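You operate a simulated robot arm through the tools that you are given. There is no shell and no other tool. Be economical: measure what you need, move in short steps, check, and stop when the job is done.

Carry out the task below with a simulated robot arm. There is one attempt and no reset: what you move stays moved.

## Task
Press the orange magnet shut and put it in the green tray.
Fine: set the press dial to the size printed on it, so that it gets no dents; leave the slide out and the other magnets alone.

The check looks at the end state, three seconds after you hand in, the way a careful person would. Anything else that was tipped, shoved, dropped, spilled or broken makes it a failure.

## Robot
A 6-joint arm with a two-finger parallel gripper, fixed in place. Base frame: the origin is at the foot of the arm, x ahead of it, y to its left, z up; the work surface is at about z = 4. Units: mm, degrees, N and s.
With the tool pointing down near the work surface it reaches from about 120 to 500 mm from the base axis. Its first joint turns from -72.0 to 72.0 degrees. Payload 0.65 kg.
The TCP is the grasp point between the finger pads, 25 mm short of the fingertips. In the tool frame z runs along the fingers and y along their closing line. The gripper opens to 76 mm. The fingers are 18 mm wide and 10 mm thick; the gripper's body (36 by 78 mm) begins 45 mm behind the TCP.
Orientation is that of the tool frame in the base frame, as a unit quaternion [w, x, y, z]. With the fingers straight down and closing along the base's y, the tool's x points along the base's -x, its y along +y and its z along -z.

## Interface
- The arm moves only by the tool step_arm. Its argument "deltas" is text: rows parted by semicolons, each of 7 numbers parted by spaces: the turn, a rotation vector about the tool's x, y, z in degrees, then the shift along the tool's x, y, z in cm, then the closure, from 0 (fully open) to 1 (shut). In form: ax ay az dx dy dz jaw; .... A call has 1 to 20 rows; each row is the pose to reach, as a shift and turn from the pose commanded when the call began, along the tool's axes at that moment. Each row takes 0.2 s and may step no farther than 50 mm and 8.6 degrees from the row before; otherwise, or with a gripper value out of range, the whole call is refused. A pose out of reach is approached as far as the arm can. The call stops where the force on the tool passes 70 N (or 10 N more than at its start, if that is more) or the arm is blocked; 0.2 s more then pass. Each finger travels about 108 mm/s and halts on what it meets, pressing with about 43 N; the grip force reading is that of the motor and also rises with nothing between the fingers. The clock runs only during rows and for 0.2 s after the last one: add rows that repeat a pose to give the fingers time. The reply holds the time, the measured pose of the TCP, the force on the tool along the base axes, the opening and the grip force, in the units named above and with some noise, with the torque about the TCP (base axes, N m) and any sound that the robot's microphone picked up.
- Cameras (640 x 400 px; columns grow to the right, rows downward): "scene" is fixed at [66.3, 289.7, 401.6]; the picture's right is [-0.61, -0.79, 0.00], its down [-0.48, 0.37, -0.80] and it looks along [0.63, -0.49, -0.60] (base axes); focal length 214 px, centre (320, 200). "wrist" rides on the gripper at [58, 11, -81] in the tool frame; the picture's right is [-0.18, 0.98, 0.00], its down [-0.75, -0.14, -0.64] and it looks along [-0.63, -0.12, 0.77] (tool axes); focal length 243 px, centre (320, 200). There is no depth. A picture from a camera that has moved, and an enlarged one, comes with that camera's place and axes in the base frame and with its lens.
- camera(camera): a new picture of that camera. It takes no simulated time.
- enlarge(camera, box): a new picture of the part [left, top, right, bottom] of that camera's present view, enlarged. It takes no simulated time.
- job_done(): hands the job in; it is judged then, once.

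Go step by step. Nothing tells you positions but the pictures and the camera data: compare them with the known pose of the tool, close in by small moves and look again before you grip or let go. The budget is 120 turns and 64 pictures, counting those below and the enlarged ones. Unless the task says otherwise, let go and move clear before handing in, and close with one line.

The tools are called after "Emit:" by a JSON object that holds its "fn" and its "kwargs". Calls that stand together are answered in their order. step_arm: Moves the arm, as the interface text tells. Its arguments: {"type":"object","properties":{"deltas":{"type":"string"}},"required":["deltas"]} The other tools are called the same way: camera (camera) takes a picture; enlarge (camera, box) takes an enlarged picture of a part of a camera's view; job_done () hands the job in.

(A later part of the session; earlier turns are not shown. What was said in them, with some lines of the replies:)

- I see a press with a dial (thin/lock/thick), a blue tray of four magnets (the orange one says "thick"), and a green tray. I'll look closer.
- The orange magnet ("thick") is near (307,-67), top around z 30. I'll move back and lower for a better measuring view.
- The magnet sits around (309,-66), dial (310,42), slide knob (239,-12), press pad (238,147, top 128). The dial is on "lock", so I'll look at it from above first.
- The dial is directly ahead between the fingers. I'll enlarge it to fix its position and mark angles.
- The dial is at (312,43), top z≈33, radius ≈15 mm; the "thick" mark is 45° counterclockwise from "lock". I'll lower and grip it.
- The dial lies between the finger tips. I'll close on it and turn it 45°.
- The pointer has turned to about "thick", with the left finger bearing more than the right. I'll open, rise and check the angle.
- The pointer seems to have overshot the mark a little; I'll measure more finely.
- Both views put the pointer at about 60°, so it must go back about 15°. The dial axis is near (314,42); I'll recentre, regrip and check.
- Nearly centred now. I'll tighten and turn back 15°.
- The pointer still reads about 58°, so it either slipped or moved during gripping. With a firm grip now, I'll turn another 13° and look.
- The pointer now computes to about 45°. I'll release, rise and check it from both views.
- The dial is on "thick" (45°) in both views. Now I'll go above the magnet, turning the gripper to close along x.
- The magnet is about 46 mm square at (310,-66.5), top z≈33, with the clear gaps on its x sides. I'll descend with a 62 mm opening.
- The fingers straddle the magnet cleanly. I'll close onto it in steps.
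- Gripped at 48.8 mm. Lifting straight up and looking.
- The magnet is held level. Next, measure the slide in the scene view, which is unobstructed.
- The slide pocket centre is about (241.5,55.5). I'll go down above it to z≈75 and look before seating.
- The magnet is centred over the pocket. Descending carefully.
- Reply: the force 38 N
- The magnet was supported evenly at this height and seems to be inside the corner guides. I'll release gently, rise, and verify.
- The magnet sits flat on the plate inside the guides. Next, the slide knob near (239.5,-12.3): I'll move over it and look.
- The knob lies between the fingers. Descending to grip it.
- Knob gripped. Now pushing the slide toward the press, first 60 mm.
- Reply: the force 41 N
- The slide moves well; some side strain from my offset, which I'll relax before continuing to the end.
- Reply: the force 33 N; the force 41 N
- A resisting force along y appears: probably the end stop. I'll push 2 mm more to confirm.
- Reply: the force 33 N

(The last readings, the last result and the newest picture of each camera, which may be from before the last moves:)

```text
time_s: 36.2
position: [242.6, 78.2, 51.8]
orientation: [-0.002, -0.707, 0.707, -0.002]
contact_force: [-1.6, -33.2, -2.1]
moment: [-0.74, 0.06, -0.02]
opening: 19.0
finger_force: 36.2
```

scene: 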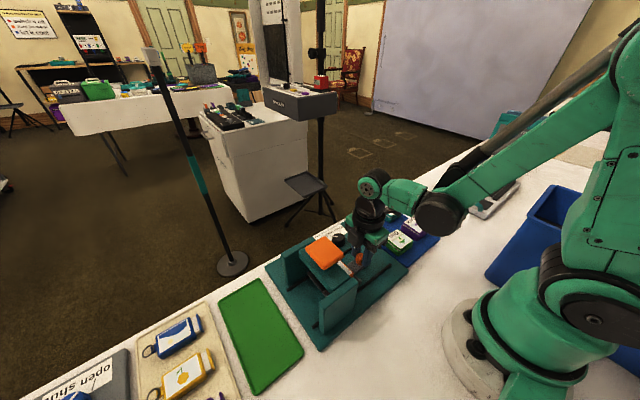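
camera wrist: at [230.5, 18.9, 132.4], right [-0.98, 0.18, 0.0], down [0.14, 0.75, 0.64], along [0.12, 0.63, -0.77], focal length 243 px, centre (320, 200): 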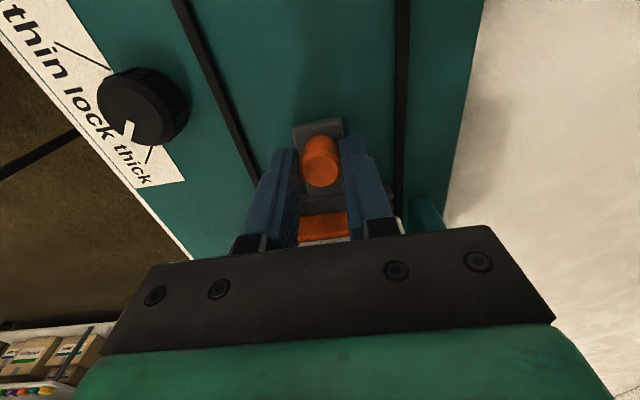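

That's the end stop. I'll release the knob, back up, and take a look at the press.

Emit:
{"fn": "step_arm", "kwargs": {"deltas": "0 0 0 0.2 0 0 0.7; 0 0 0 0.2 0 0 0.5; 0 0 0 0.2 0 0 0.45; 0 0 0 0.4 0 -3 0.45; 0 0 0 1.5 0 -7 0.45; 0 0 0 1.5 0 -11.5 0.45; 0 0 0 1.5 0 -15 0.6; 0 0 0 1.5 0 -15 0.8"}}

Emit:
{"fn": "enlarge", "kwargs": {"camera": "scene", "box": [260, 205, 420, 355]}}

Emit:
{"fn": "camera", "kwargs": {"camera": "wrist"}}

```text
time_s: 38.0
position: [243.5, 63.8, 202.9]
orientation: [-0.001, 0.707, -0.707, 0.002]
contact_force: [0.4, 0.1, -0.7]
moment: [0.0, -0.02, 0.02]
opening: 15.1
finger_force: 0.1
```

```text
2.67 times, centred on (340, 280) of scene
camera zoom: at [66.3, 289.7, 401.6], right [-0.61, -0.79, 0.0], down [-0.48, 0.37, -0.8], along [0.63, -0.49, -0.6], focal length 572 px, centre (267, -13)
```

zoom: 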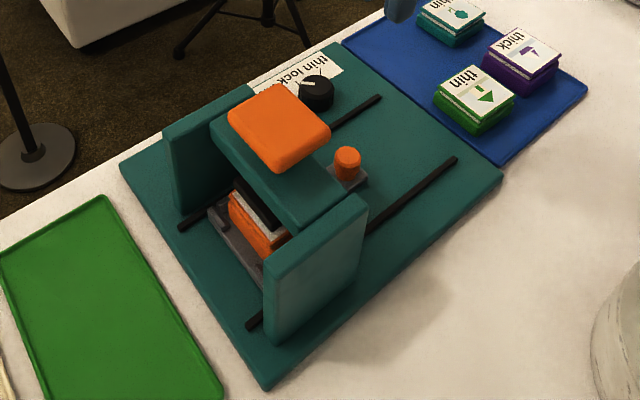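

```text
21 pictures are left
camera wrist: at [231.2, 6.3, 283.0], right [-0.98, 0.18, 0.0], down [0.14, 0.75, 0.64], along [0.12, 0.63, -0.77], focal length 243 px, centre (320, 200)
```

wrist: 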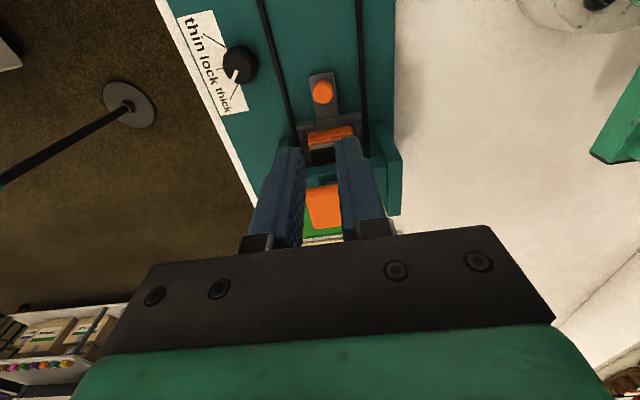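

The magnet is under the press plate and the dial still reads "thick". I'll bring closed fingers above the orange pad (≈238,147).

Emit:
{"fn": "step_arm", "kwargs": {"deltas": "0 0 0 -3 0.1 0 0.9; 0 0 0 -6 0.2 0 1; 0 0 0 -8.25 0.3 0 1; 0 0 0 -8.25 0.3 2 1; 0 0 0 -8.25 0.3 3.6 1; 0 0 0 -8.25 0.3 3.6 1"}}

Emit:
{"fn": "enlarge", "kwargs": {"camera": "scene", "box": [260, 175, 420, 335]}}

Emit:
{"fn": "camera", "kwargs": {"camera": "wrist"}}

```text
time_s: 39.4
position: [239.0, 145.6, 164.3]
orientation: [-0.001, 0.708, -0.706, 0.001]
contact_force: [-0.6, 0.0, -0.3]
moment: [0.0, 0.0, -0.02]
opening: 0.0
finger_force: 23.8
```

```text
2.50 times, centred on (340, 255) of scene
camera zoom: at [66.3, 289.7, 401.6], right [-0.61, -0.79, 0.0], down [-0.48, 0.37, -0.8], along [0.63, -0.49, -0.6], focal length 536 px, centre (270, 62)
```

zoom: 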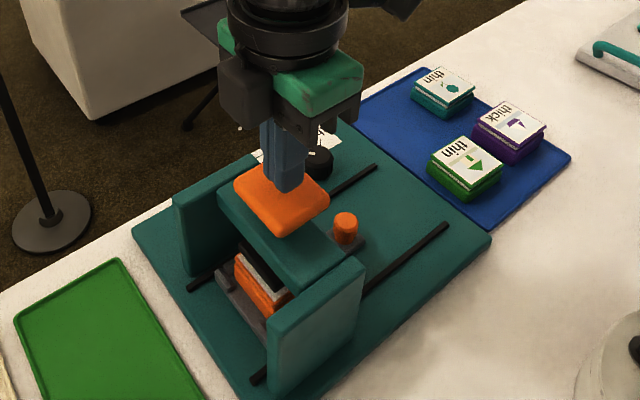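

```text
19 pictures are left
camera wrist: at [227.2, 88.4, 246.9], right [-0.98, 0.18, 0.0], down [0.14, 0.75, 0.64], along [0.12, 0.63, -0.77], focal length 243 px, centre (320, 200)
```

wrist: 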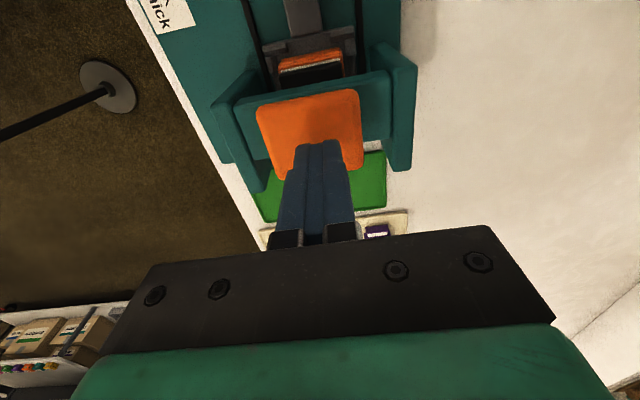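

Fingers are centred over the pad. Pressing down slowly.

Emit:
{"fn": "step_arm", "kwargs": {"deltas": "0 0 0 0 0 0.5 1; 0 0 0 0 0 0.9 1; 0 0 0 0 0 1.2 1; 0 0 0 0 0 1.5 1; 0 0 0 0 0 1.8 1; 0 0 0 0 0 2.1 1"}}

```text
time_s: 40.8
position: [238.9, 146.7, 145.8]
orientation: [-0.001, 0.709, -0.706, 0.0]
contact_force: [0.3, 1.8, 9.8]
moment: [0.06, 0.02, -0.02]
opening: 0.1
finger_force: 24.4
```

Emit:
{"fn": "step_arm", "kwargs": {"deltas": "0 0 0 0 0 0.2 1; 0 0 0 0 0 0.4 1; 0 0 0 0 0 0.6 1; 0 0 0 0 0 0.8 1; 0 0 0 0 0 1.0 1; 0 0 0 0 0 1.2 1"}}

```text
time_s: 41.4
position: [238.8, 145.8, 144.1]
orientation: [0.002, 0.709, -0.706, 0.001]
contact_force: [-2.7, -3.0, 28.1]
moment: [0.15, 0.05, -0.03]
opening: 0.0
finger_force: 23.6
stopped in row 3: the force on the tool passed its limit at 86 N (the readings are from after the stop); the commanded pose is now the measured one
```

The press resisted at 86 N. I'll check how the magnet looks under the plate.

Emit:
{"fn": "enlarge", "kwargs": {"camera": "scene", "box": [300, 210, 390, 310]}}

```text
4.00 times, centred on (345, 260) of scene
camera zoom: at [66.3, 289.6, 401.6], right [-0.61, -0.79, 0.0], down [-0.48, 0.37, -0.8], along [0.63, -0.49, -0.6], focal length 858 px, centre (220, -40)
```

zoom: 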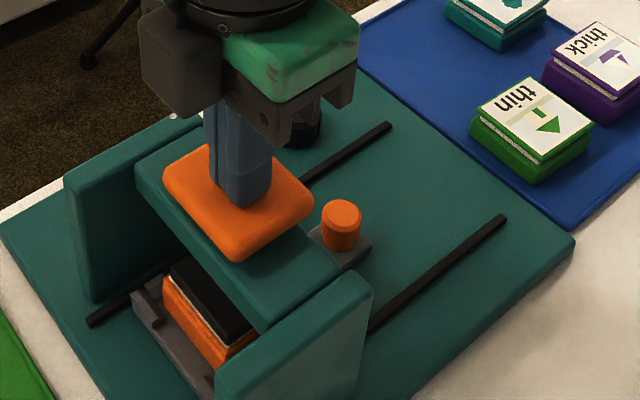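

Emit:
{"fn": "step_arm", "kwargs": {"deltas": "0 0 0 0 0 0.03 1; 0 0 0 0 0 0.06 1; 0 0 0 0 0 0.09 1; 0 0 0 0 0 0.12 1; 0 0 0 0 0 0.15 1; 0 0 0 0 0 0.18 1; 0 0 0 0 0 0.21 1; 0 0 0 0 0 0.24 1; 0 0 0 0 0 0.27 1; 0 0 0 0 0 0.3 1"}}

```text
time_s: 42.0
position: [238.8, 146.4, 143.6]
orientation: [0.002, 0.708, -0.706, 0.0]
contact_force: [-3.0, -1.7, 25.5]
moment: [0.15, 0.01, -0.02]
opening: 0.0
finger_force: 23.5
stopped in row 2: the force on the tool passed its limit at 73 N (the readings are from after the stop); the commanded pose is now the measured one
```

I'll lift and look whether the magnet has closed.

Emit:
{"fn": "step_arm", "kwargs": {"deltas": "0 0 0 0 0 -1 1; 0 0 0 0 0 -3 1; 0 0 0 0 0 -3 1"}}

Emit:
{"fn": "enlarge", "kwargs": {"camera": "scene", "box": [310, 245, 370, 300]}}

```text
time_s: 42.8
position: [239.6, 146.4, 172.7]
orientation: [0.002, 0.708, -0.706, 0.001]
contact_force: [-0.1, 0.7, 0.0]
moment: [-0.01, 0.04, 0.03]
opening: 0.0
finger_force: 23.4
```

```text
7.27 times, centred on (340, 272) of scene
camera zoom: at [66.3, 289.7, 401.6], right [-0.61, -0.79, 0.0], down [-0.48, 0.37, -0.8], along [0.63, -0.49, -0.6], focal length 1560 px, centre (174, -327)
```

zoom: 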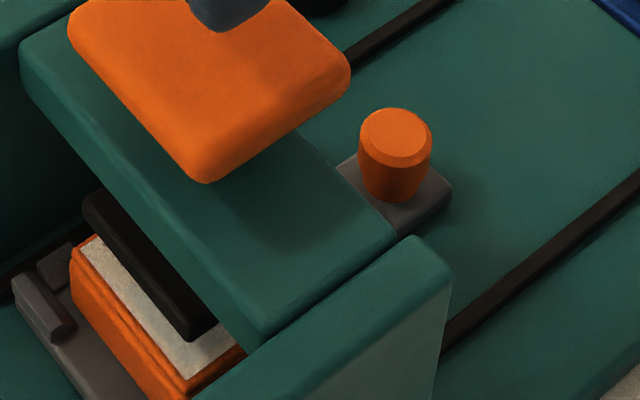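

Emit:
{"fn": "enlarge", "kwargs": {"camera": "scene", "box": [315, 272, 340, 298]}}

```text
15.38 times, centred on (328, 285) of scene
camera zoom: at [66.3, 289.7, 401.6], right [-0.61, -0.79, 0.0], down [-0.48, 0.37, -0.8], along [0.63, -0.49, -0.6], focal length 3300 px, centre (205, -1108)
```

zoom: 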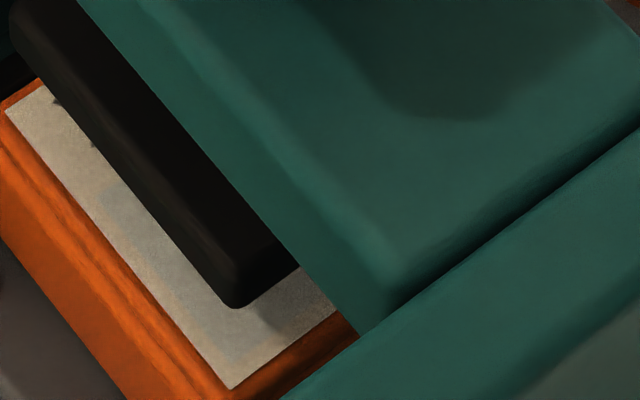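

The white band between cap and block is gone: the magnet is shut. Now back to the knob to pull the slide out.

Emit:
{"fn": "step_arm", "kwargs": {"deltas": "0 0 0 0 0 -2 1; 0 0 0 3.5 -0.15 -3 0.7; 0 0 0 7 -0.27 -3 0.5; 0 0 0 7 -0.27 -3 0.45; 0 0 0 7 -0.27 1.5 0.45; 0 0 0 7 -0.27 6 0.45; 0 0 0 7 -0.27 7 0.45; 0 0 0 7 -0.27 7 0.45"}}

Emit:
{"fn": "camera", "kwargs": {"camera": "wrist"}}

```text
time_s: 44.6
position: [241.5, 77.0, 103.5]
orientation: [0.002, 0.707, -0.707, 0.001]
contact_force: [-0.5, -0.3, 0.2]
moment: [0.04, -0.01, 0.0]
opening: 41.5
finger_force: 0.0
```

```text
15 pictures are left
camera wrist: at [230.0, 18.7, 183.4], right [-0.98, 0.18, 0.0], down [0.14, 0.76, 0.64], along [0.12, 0.63, -0.77], focal length 243 px, centre (320, 200)
```

wrist: 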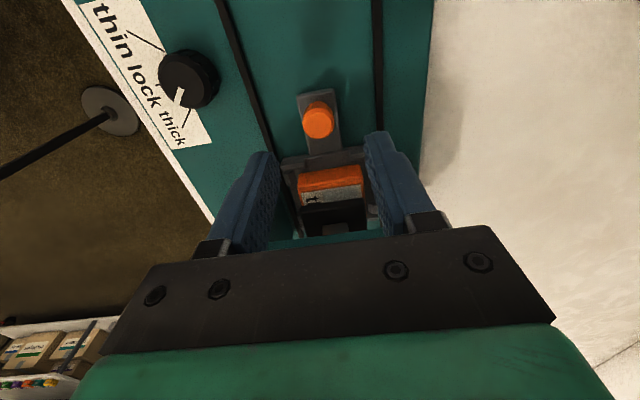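

Emit:
{"fn": "step_arm", "kwargs": {"deltas": "0 0 0 0 -0.12 2.5 0.45; 0 0 0 0 -0.12 4.5 0.45; 0 0 0 0 -0.12 5.15 0.45; 0 0 0 0 -0.12 5.15 0.6; 0 0 0 0 -0.12 5.15 0.72; 0 0 0 0 -0.12 5.15 0.78; 0 0 0 0 -0.12 5.15 0.8; 0 0 0 0 -0.12 5.15 0.8"}}

```text
time_s: 46.4
position: [242.0, 75.4, 51.6]
orientation: [0.002, 0.708, -0.706, -0.001]
contact_force: [-7.3, 0.2, -2.0]
moment: [-0.01, 0.11, 0.02]
opening: 20.2
finger_force: 2.9
```

Emit:
{"fn": "step_arm", "kwargs": {"deltas": "0 0 0 0 0.06 0 0.8; 0 0 0 0 0.06 0 0.82; 0 0 0 0 0.06 0 0.82"}}

```text
time_s: 47.2
position: [241.3, 75.6, 50.3]
orientation: [-0.002, -0.707, 0.707, -0.002]
contact_force: [1.2, 0.1, -2.9]
moment: [0.13, -0.05, -0.03]
opening: 18.9
finger_force: 37.2
```

Emit:
{"fn": "step_arm", "kwargs": {"deltas": "0 0 0 1 0 0 0.82; 0 0 0 2 0 0 0.82; 0 0 0 3 0 0 0.82; 0 0 0 4 0 0 0.82; 0 0 0 5 0 0 0.82; 0 0 0 5 0 0 0.82"}}

```text
time_s: 48.6
position: [242.2, 26.4, 52.3]
orientation: [0.002, 0.708, -0.706, 0.0]
contact_force: [2.6, -0.1, 8.5]
moment: [0.15, -0.1, 0.0]
opening: 19.2
finger_force: 37.3
```

Emit:
{"fn": "step_arm", "kwargs": {"deltas": "0 0 0 1 0 0 0.82; 0 0 0 2 0 0 0.82; 0 0 0 3 0 0 0.82; 0 0 0 3.6 0 0 0.82; 0 0 0 4 0 0 0.82; 0 0 0 4 0 0 0.82"}}

```text
time_s: 50.0
position: [242.2, -14.2, 52.4]
orientation: [0.002, 0.708, -0.707, -0.001]
contact_force: [-6.4, 5.6, -5.8]
moment: [-0.31, 0.1, 0.02]
opening: 19.0
finger_force: 36.5
```

The slide is fully out. I'll release and move up over the magnet to look.

Emit:
{"fn": "step_arm", "kwargs": {"deltas": "0 0 0 0 0 0 0.65; 0 0 0 0 0 0 0.45; 0 0 0 0 0 0 0.45; 0 0 0 0 0 -4 0.3; 0 0 0 0 0 -8 0.2; 0 0 0 -3.5 0 -11 0.2; 0 0 0 -6.9 0 -11 0.2; 0 0 0 -6.9 0 -11 0.2"}}

Emit:
{"fn": "enlarge", "kwargs": {"camera": "wrist", "box": [200, 0, 440, 160]}}

Emit:
{"fn": "enlarge", "kwargs": {"camera": "scene", "box": [330, 215, 400, 290]}}

```text
time_s: 51.8
position: [243.5, 54.5, 161.6]
orientation: [0.003, 0.708, -0.706, 0.001]
contact_force: [-0.3, -0.3, -0.2]
moment: [-0.02, 0.01, -0.02]
opening: 60.5
finger_force: 0.0
```

```text
2.50 times, centred on (320, 80) of wrist
camera zoom: at [232.5, -1.9, 242.3], right [-0.98, 0.18, 0.0], down [0.14, 0.76, 0.64], along [0.12, 0.63, -0.77], focal length 606 px, centre (320, 500)
```

zoom: 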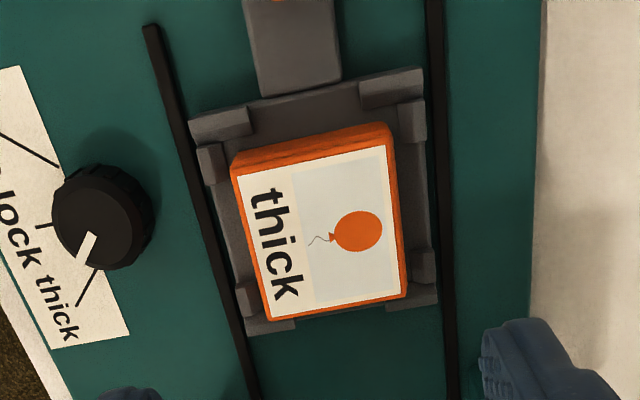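

```text
5.33 times, centred on (365, 252) of scene
camera zoom: at [66.3, 289.7, 401.6], right [-0.61, -0.79, 0.0], down [-0.48, 0.37, -0.8], along [0.63, -0.49, -0.6], focal length 1144 px, centre (80, -80)
```

zoom: 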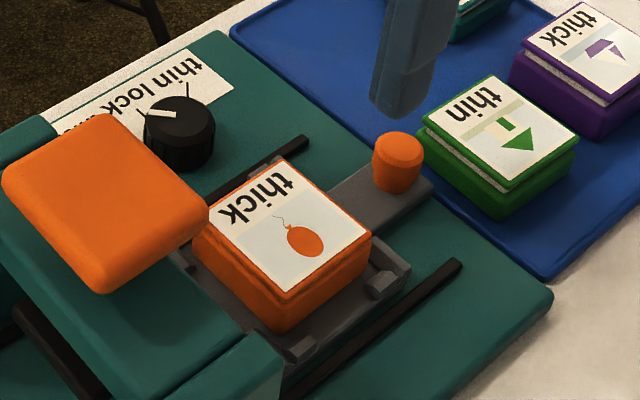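

The magnet is shut with no dents, and the slide is out. Now gripping it at the same place as I released it.

Emit:
{"fn": "step_arm", "kwargs": {"deltas": "0 0 0 0.12 0.15 4 0.2; 0 0 0 0.12 0.15 8 0.2; 0 0 0 0.12 0.15 10 0.2; 0 0 0 0.12 0.15 10.8 0.2; 0 0 0 0.12 0.15 10.8 0.3; 0 0 0 0.12 0.15 10.8 0.38; 0 0 0 0.12 0.15 10.8 0.42; 0 0 0 0.12 0.15 10.8 0.42"}}

```text
time_s: 53.6
position: [241.9, 54.2, 53.5]
orientation: [0.002, 0.708, -0.707, 0.001]
contact_force: [0.5, 0.1, -0.1]
moment: [0.03, 0.0, 0.01]
opening: 49.0
finger_force: 42.9
```

Gripped at 49 mm. Lifting high over the press and moving toward the green tray (≈ x 177–350, y 232–313).

Emit:
{"fn": "step_arm", "kwargs": {"deltas": "0 0 0 0 0 -1 0.44; 0 0 0 0 0 -5 0.44; 0 0 0 0 0 -9.5 0.44; 0 0 0 0 0 -14 0.44; 0 0 0 0 0 -17.5 0.44; 0 0 0 -3.5 -0.3 -17.5 0.44; 0 0 0 -7 -0.6 -17.5 0.44; 0 0 0 -10.5 -0.9 -17.5 0.44; 0 0 0 -14 -1.2 -17.5 0.44; 0 0 0 -17.5 -1.4 -17.5 0.44; 0 0 0 -21.7 -1.4 -17.5 0.44; 0 0 0 -21.7 -1.4 -17.5 0.44"}}

Emit:
{"fn": "camera", "kwargs": {"camera": "scene"}}

Emit:
{"fn": "camera", "kwargs": {"camera": "wrist"}}

```text
time_s: 56.2
position: [254.7, 270.0, 228.7]
orientation: [0.002, 0.708, -0.706, 0.0]
contact_force: [1.0, -0.5, -0.8]
moment: [0.01, -0.03, -0.04]
opening: 49.0
finger_force: 42.9
```

```text
12 pictures are left
```

scene: 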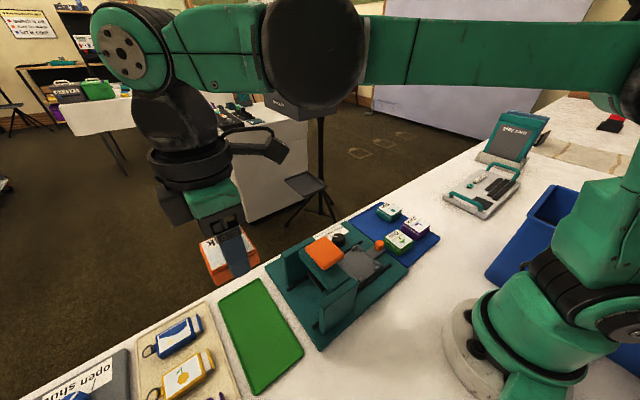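

```text
11 pictures are left
camera wrist: at [243.9, 213.1, 308.5], right [-0.98, 0.18, 0.0], down [0.14, 0.76, 0.64], along [0.12, 0.63, -0.77], focal length 243 px, centre (320, 200)
```

wrist: 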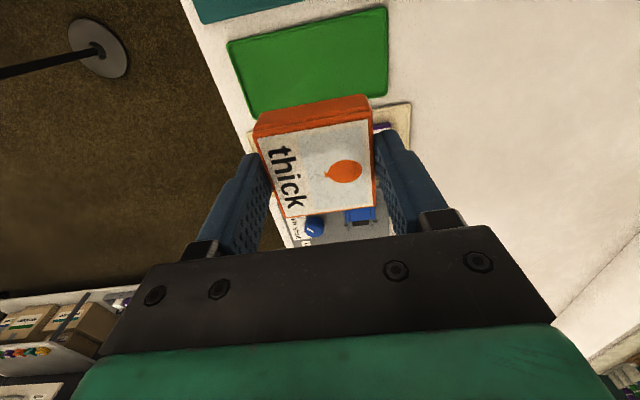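

The tray spans x 183–345, y 230–312 in this view too. Descending over its centre to just above the floor.

Emit:
{"fn": "step_arm", "kwargs": {"deltas": "0 0 0 0 -0.4 4 0.44; 0 0 0 0 -0.8 8 0.44; 0 0 0 0 -0.8 12 0.44; 0 0 0 0 -0.8 15 0.44; 0 0 0 0 -0.8 17 0.44; 0 0 0 0 -0.8 18.2 0.44; 0 0 0 0 -0.8 18.2 0.44"}}

Emit:
{"fn": "camera", "kwargs": {"camera": "wrist"}}

Emit:
{"fn": "camera", "kwargs": {"camera": "scene"}}

```text
time_s: 57.8
position: [261.4, 270.0, 46.5]
orientation: [0.003, 0.708, -0.706, 0.001]
contact_force: [0.4, 0.1, -0.6]
moment: [0.04, 0.0, 0.02]
opening: 48.9
finger_force: 42.7
```

```text
10 pictures are left
camera wrist: at [251.4, 212.8, 126.7], right [-0.98, 0.18, 0.0], down [0.14, 0.76, 0.64], along [0.12, 0.63, -0.77], focal length 243 px, centre (320, 200)
```

wrist: 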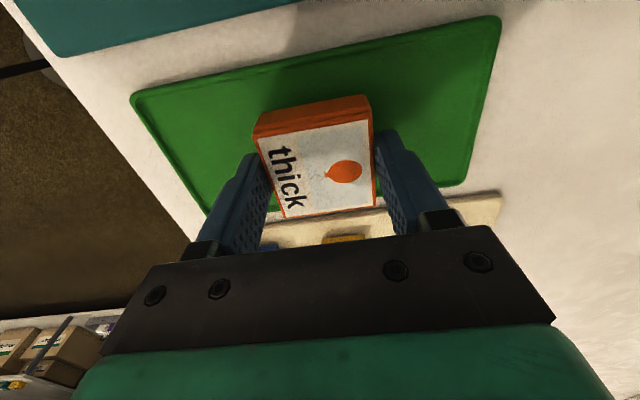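

```text
9 pictures are left
```

scene: 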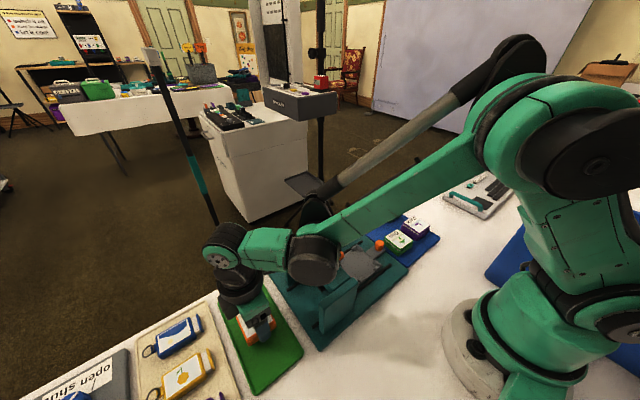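

Over the tray. Lowering gently until it touches.

Emit:
{"fn": "step_arm", "kwargs": {"deltas": "0 0 0 0 0 0.3 0.44; 0 0 0 0 0 0.6 0.44; 0 0 0 0 0 0.75 0.44; 0 0 0 0 0 0.75 0.44"}}

```text
time_s: 58.8
position: [260.8, 270.2, 38.5]
orientation: [0.001, 0.707, -0.707, 0.001]
contact_force: [-0.5, 0.8, -0.8]
moment: [0.02, 0.01, 0.01]
opening: 48.7
finger_force: 42.8
```

Emit:
{"fn": "step_arm", "kwargs": {"deltas": "0 0 0 0 0 0.05 0.44; 0 0 0 0 0 0.1 0.44; 0 0 0 0 0 0.15 0.44; 0 0 0 0 0 0.15 0.44"}}

```text
time_s: 59.8
position: [262.8, 270.3, 37.1]
orientation: [0.002, 0.708, -0.706, 0.001]
contact_force: [1.7, -0.6, 22.9]
moment: [0.02, -0.21, -0.05]
opening: 48.8
finger_force: 42.3
```

Touching the tray floor. Releasing and rising.

Emit:
{"fn": "step_arm", "kwargs": {"deltas": "0 0 0 0 0 -0.03 0.36; 0 0 0 0 0 -0.03 0.25; 0 0 0 0 0 -0.03 0.2; 0 0 0 0 0 -3 0.2; 0 0 0 0 0 -7 0.2; 0 0 0 0 0 -11 0.2; 0 0 0 0 0 -15 0.2; 0 0 0 0 0 -19 0.2; 0 0 0 4 0 -19 0.2; 0 0 0 8 0 -19 0.2; 0 0 0 12 0 -19 0.2; 0 0 0 16 0 -19 0.2; 0 0 0 20 0 -19 0.2; 0 0 0 20 0 -19 0.2"}}

Emit:
{"fn": "camera", "kwargs": {"camera": "scene"}}

Emit:
{"fn": "enlarge", "kwargs": {"camera": "scene", "box": [210, 200, 450, 400]}}

```text
time_s: 62.8
position: [264.3, 71.0, 227.8]
orientation: [0.001, 0.708, -0.706, 0.001]
contact_force: [-0.6, 0.8, -0.2]
moment: [-0.02, 0.01, 0.0]
opening: 61.1
finger_force: 0.0
```

```text
8 pictures are left
```

scene: 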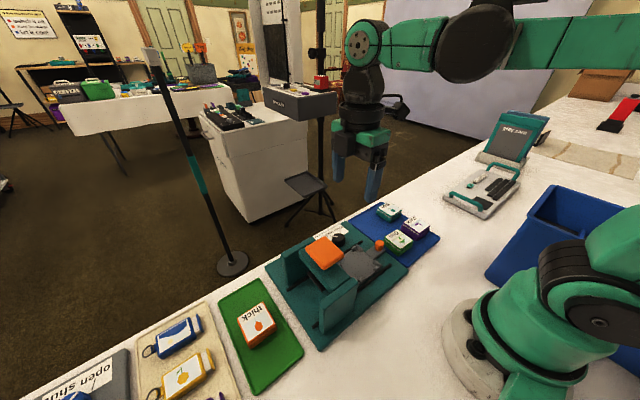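

```text
2.00 times, centred on (330, 300) of scene
camera zoom: at [66.3, 289.7, 401.6], right [-0.61, -0.79, 0.0], down [-0.48, 0.37, -0.8], along [0.63, -0.49, -0.6], focal length 429 px, centre (300, 0)
```

zoom: 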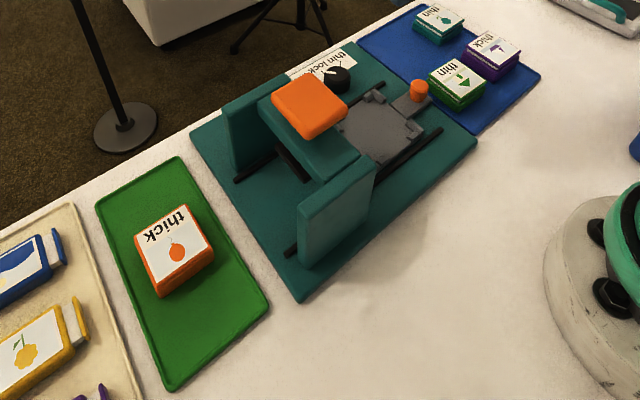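

The magnet rests in the green tray, the slide is out and the others are undisturbed. One close check of the magnet.

Emit:
{"fn": "enlarge", "kwargs": {"camera": "scene", "box": [225, 290, 290, 360]}}

Emit:
{"fn": "enlarge", "kwargs": {"camera": "scene", "box": [310, 210, 400, 290]}}

```text
5.71 times, centred on (258, 325) of scene
camera zoom: at [66.3, 289.7, 401.6], right [-0.61, -0.79, 0.0], down [-0.48, 0.37, -0.8], along [0.63, -0.49, -0.6], focal length 1226 px, centre (677, -514)
```

zoom: 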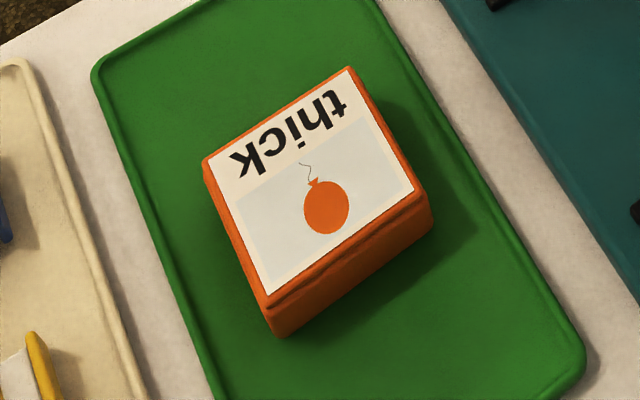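

```text
5.00 times, centred on (355, 250) of scene
camera zoom: at [66.3, 289.7, 401.6], right [-0.61, -0.79, 0.0], down [-0.48, 0.37, -0.8], along [0.63, -0.49, -0.6], focal length 1072 px, centre (145, -50)
```

zoom: 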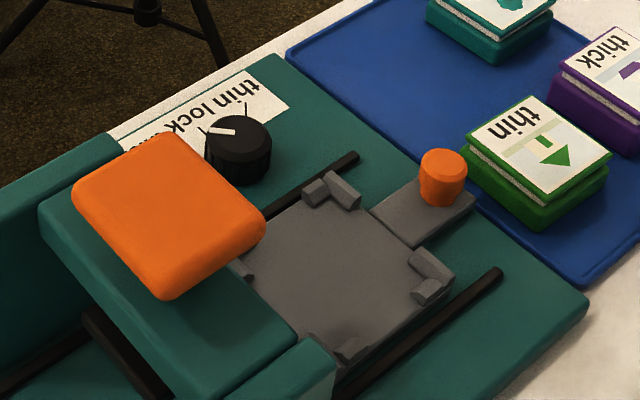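

The magnet is shut and undented in the green tray, and everything else is in place, so I'm handing in.

Emit:
{"fn": "job_done", "kwargs": {}}

```text
The job is handed in.
```

The orange magnet is pressed shut with the dial on "thick", shows no dents in the pictures, and is in the green tray; the slide is out and the other magnets were not touched.
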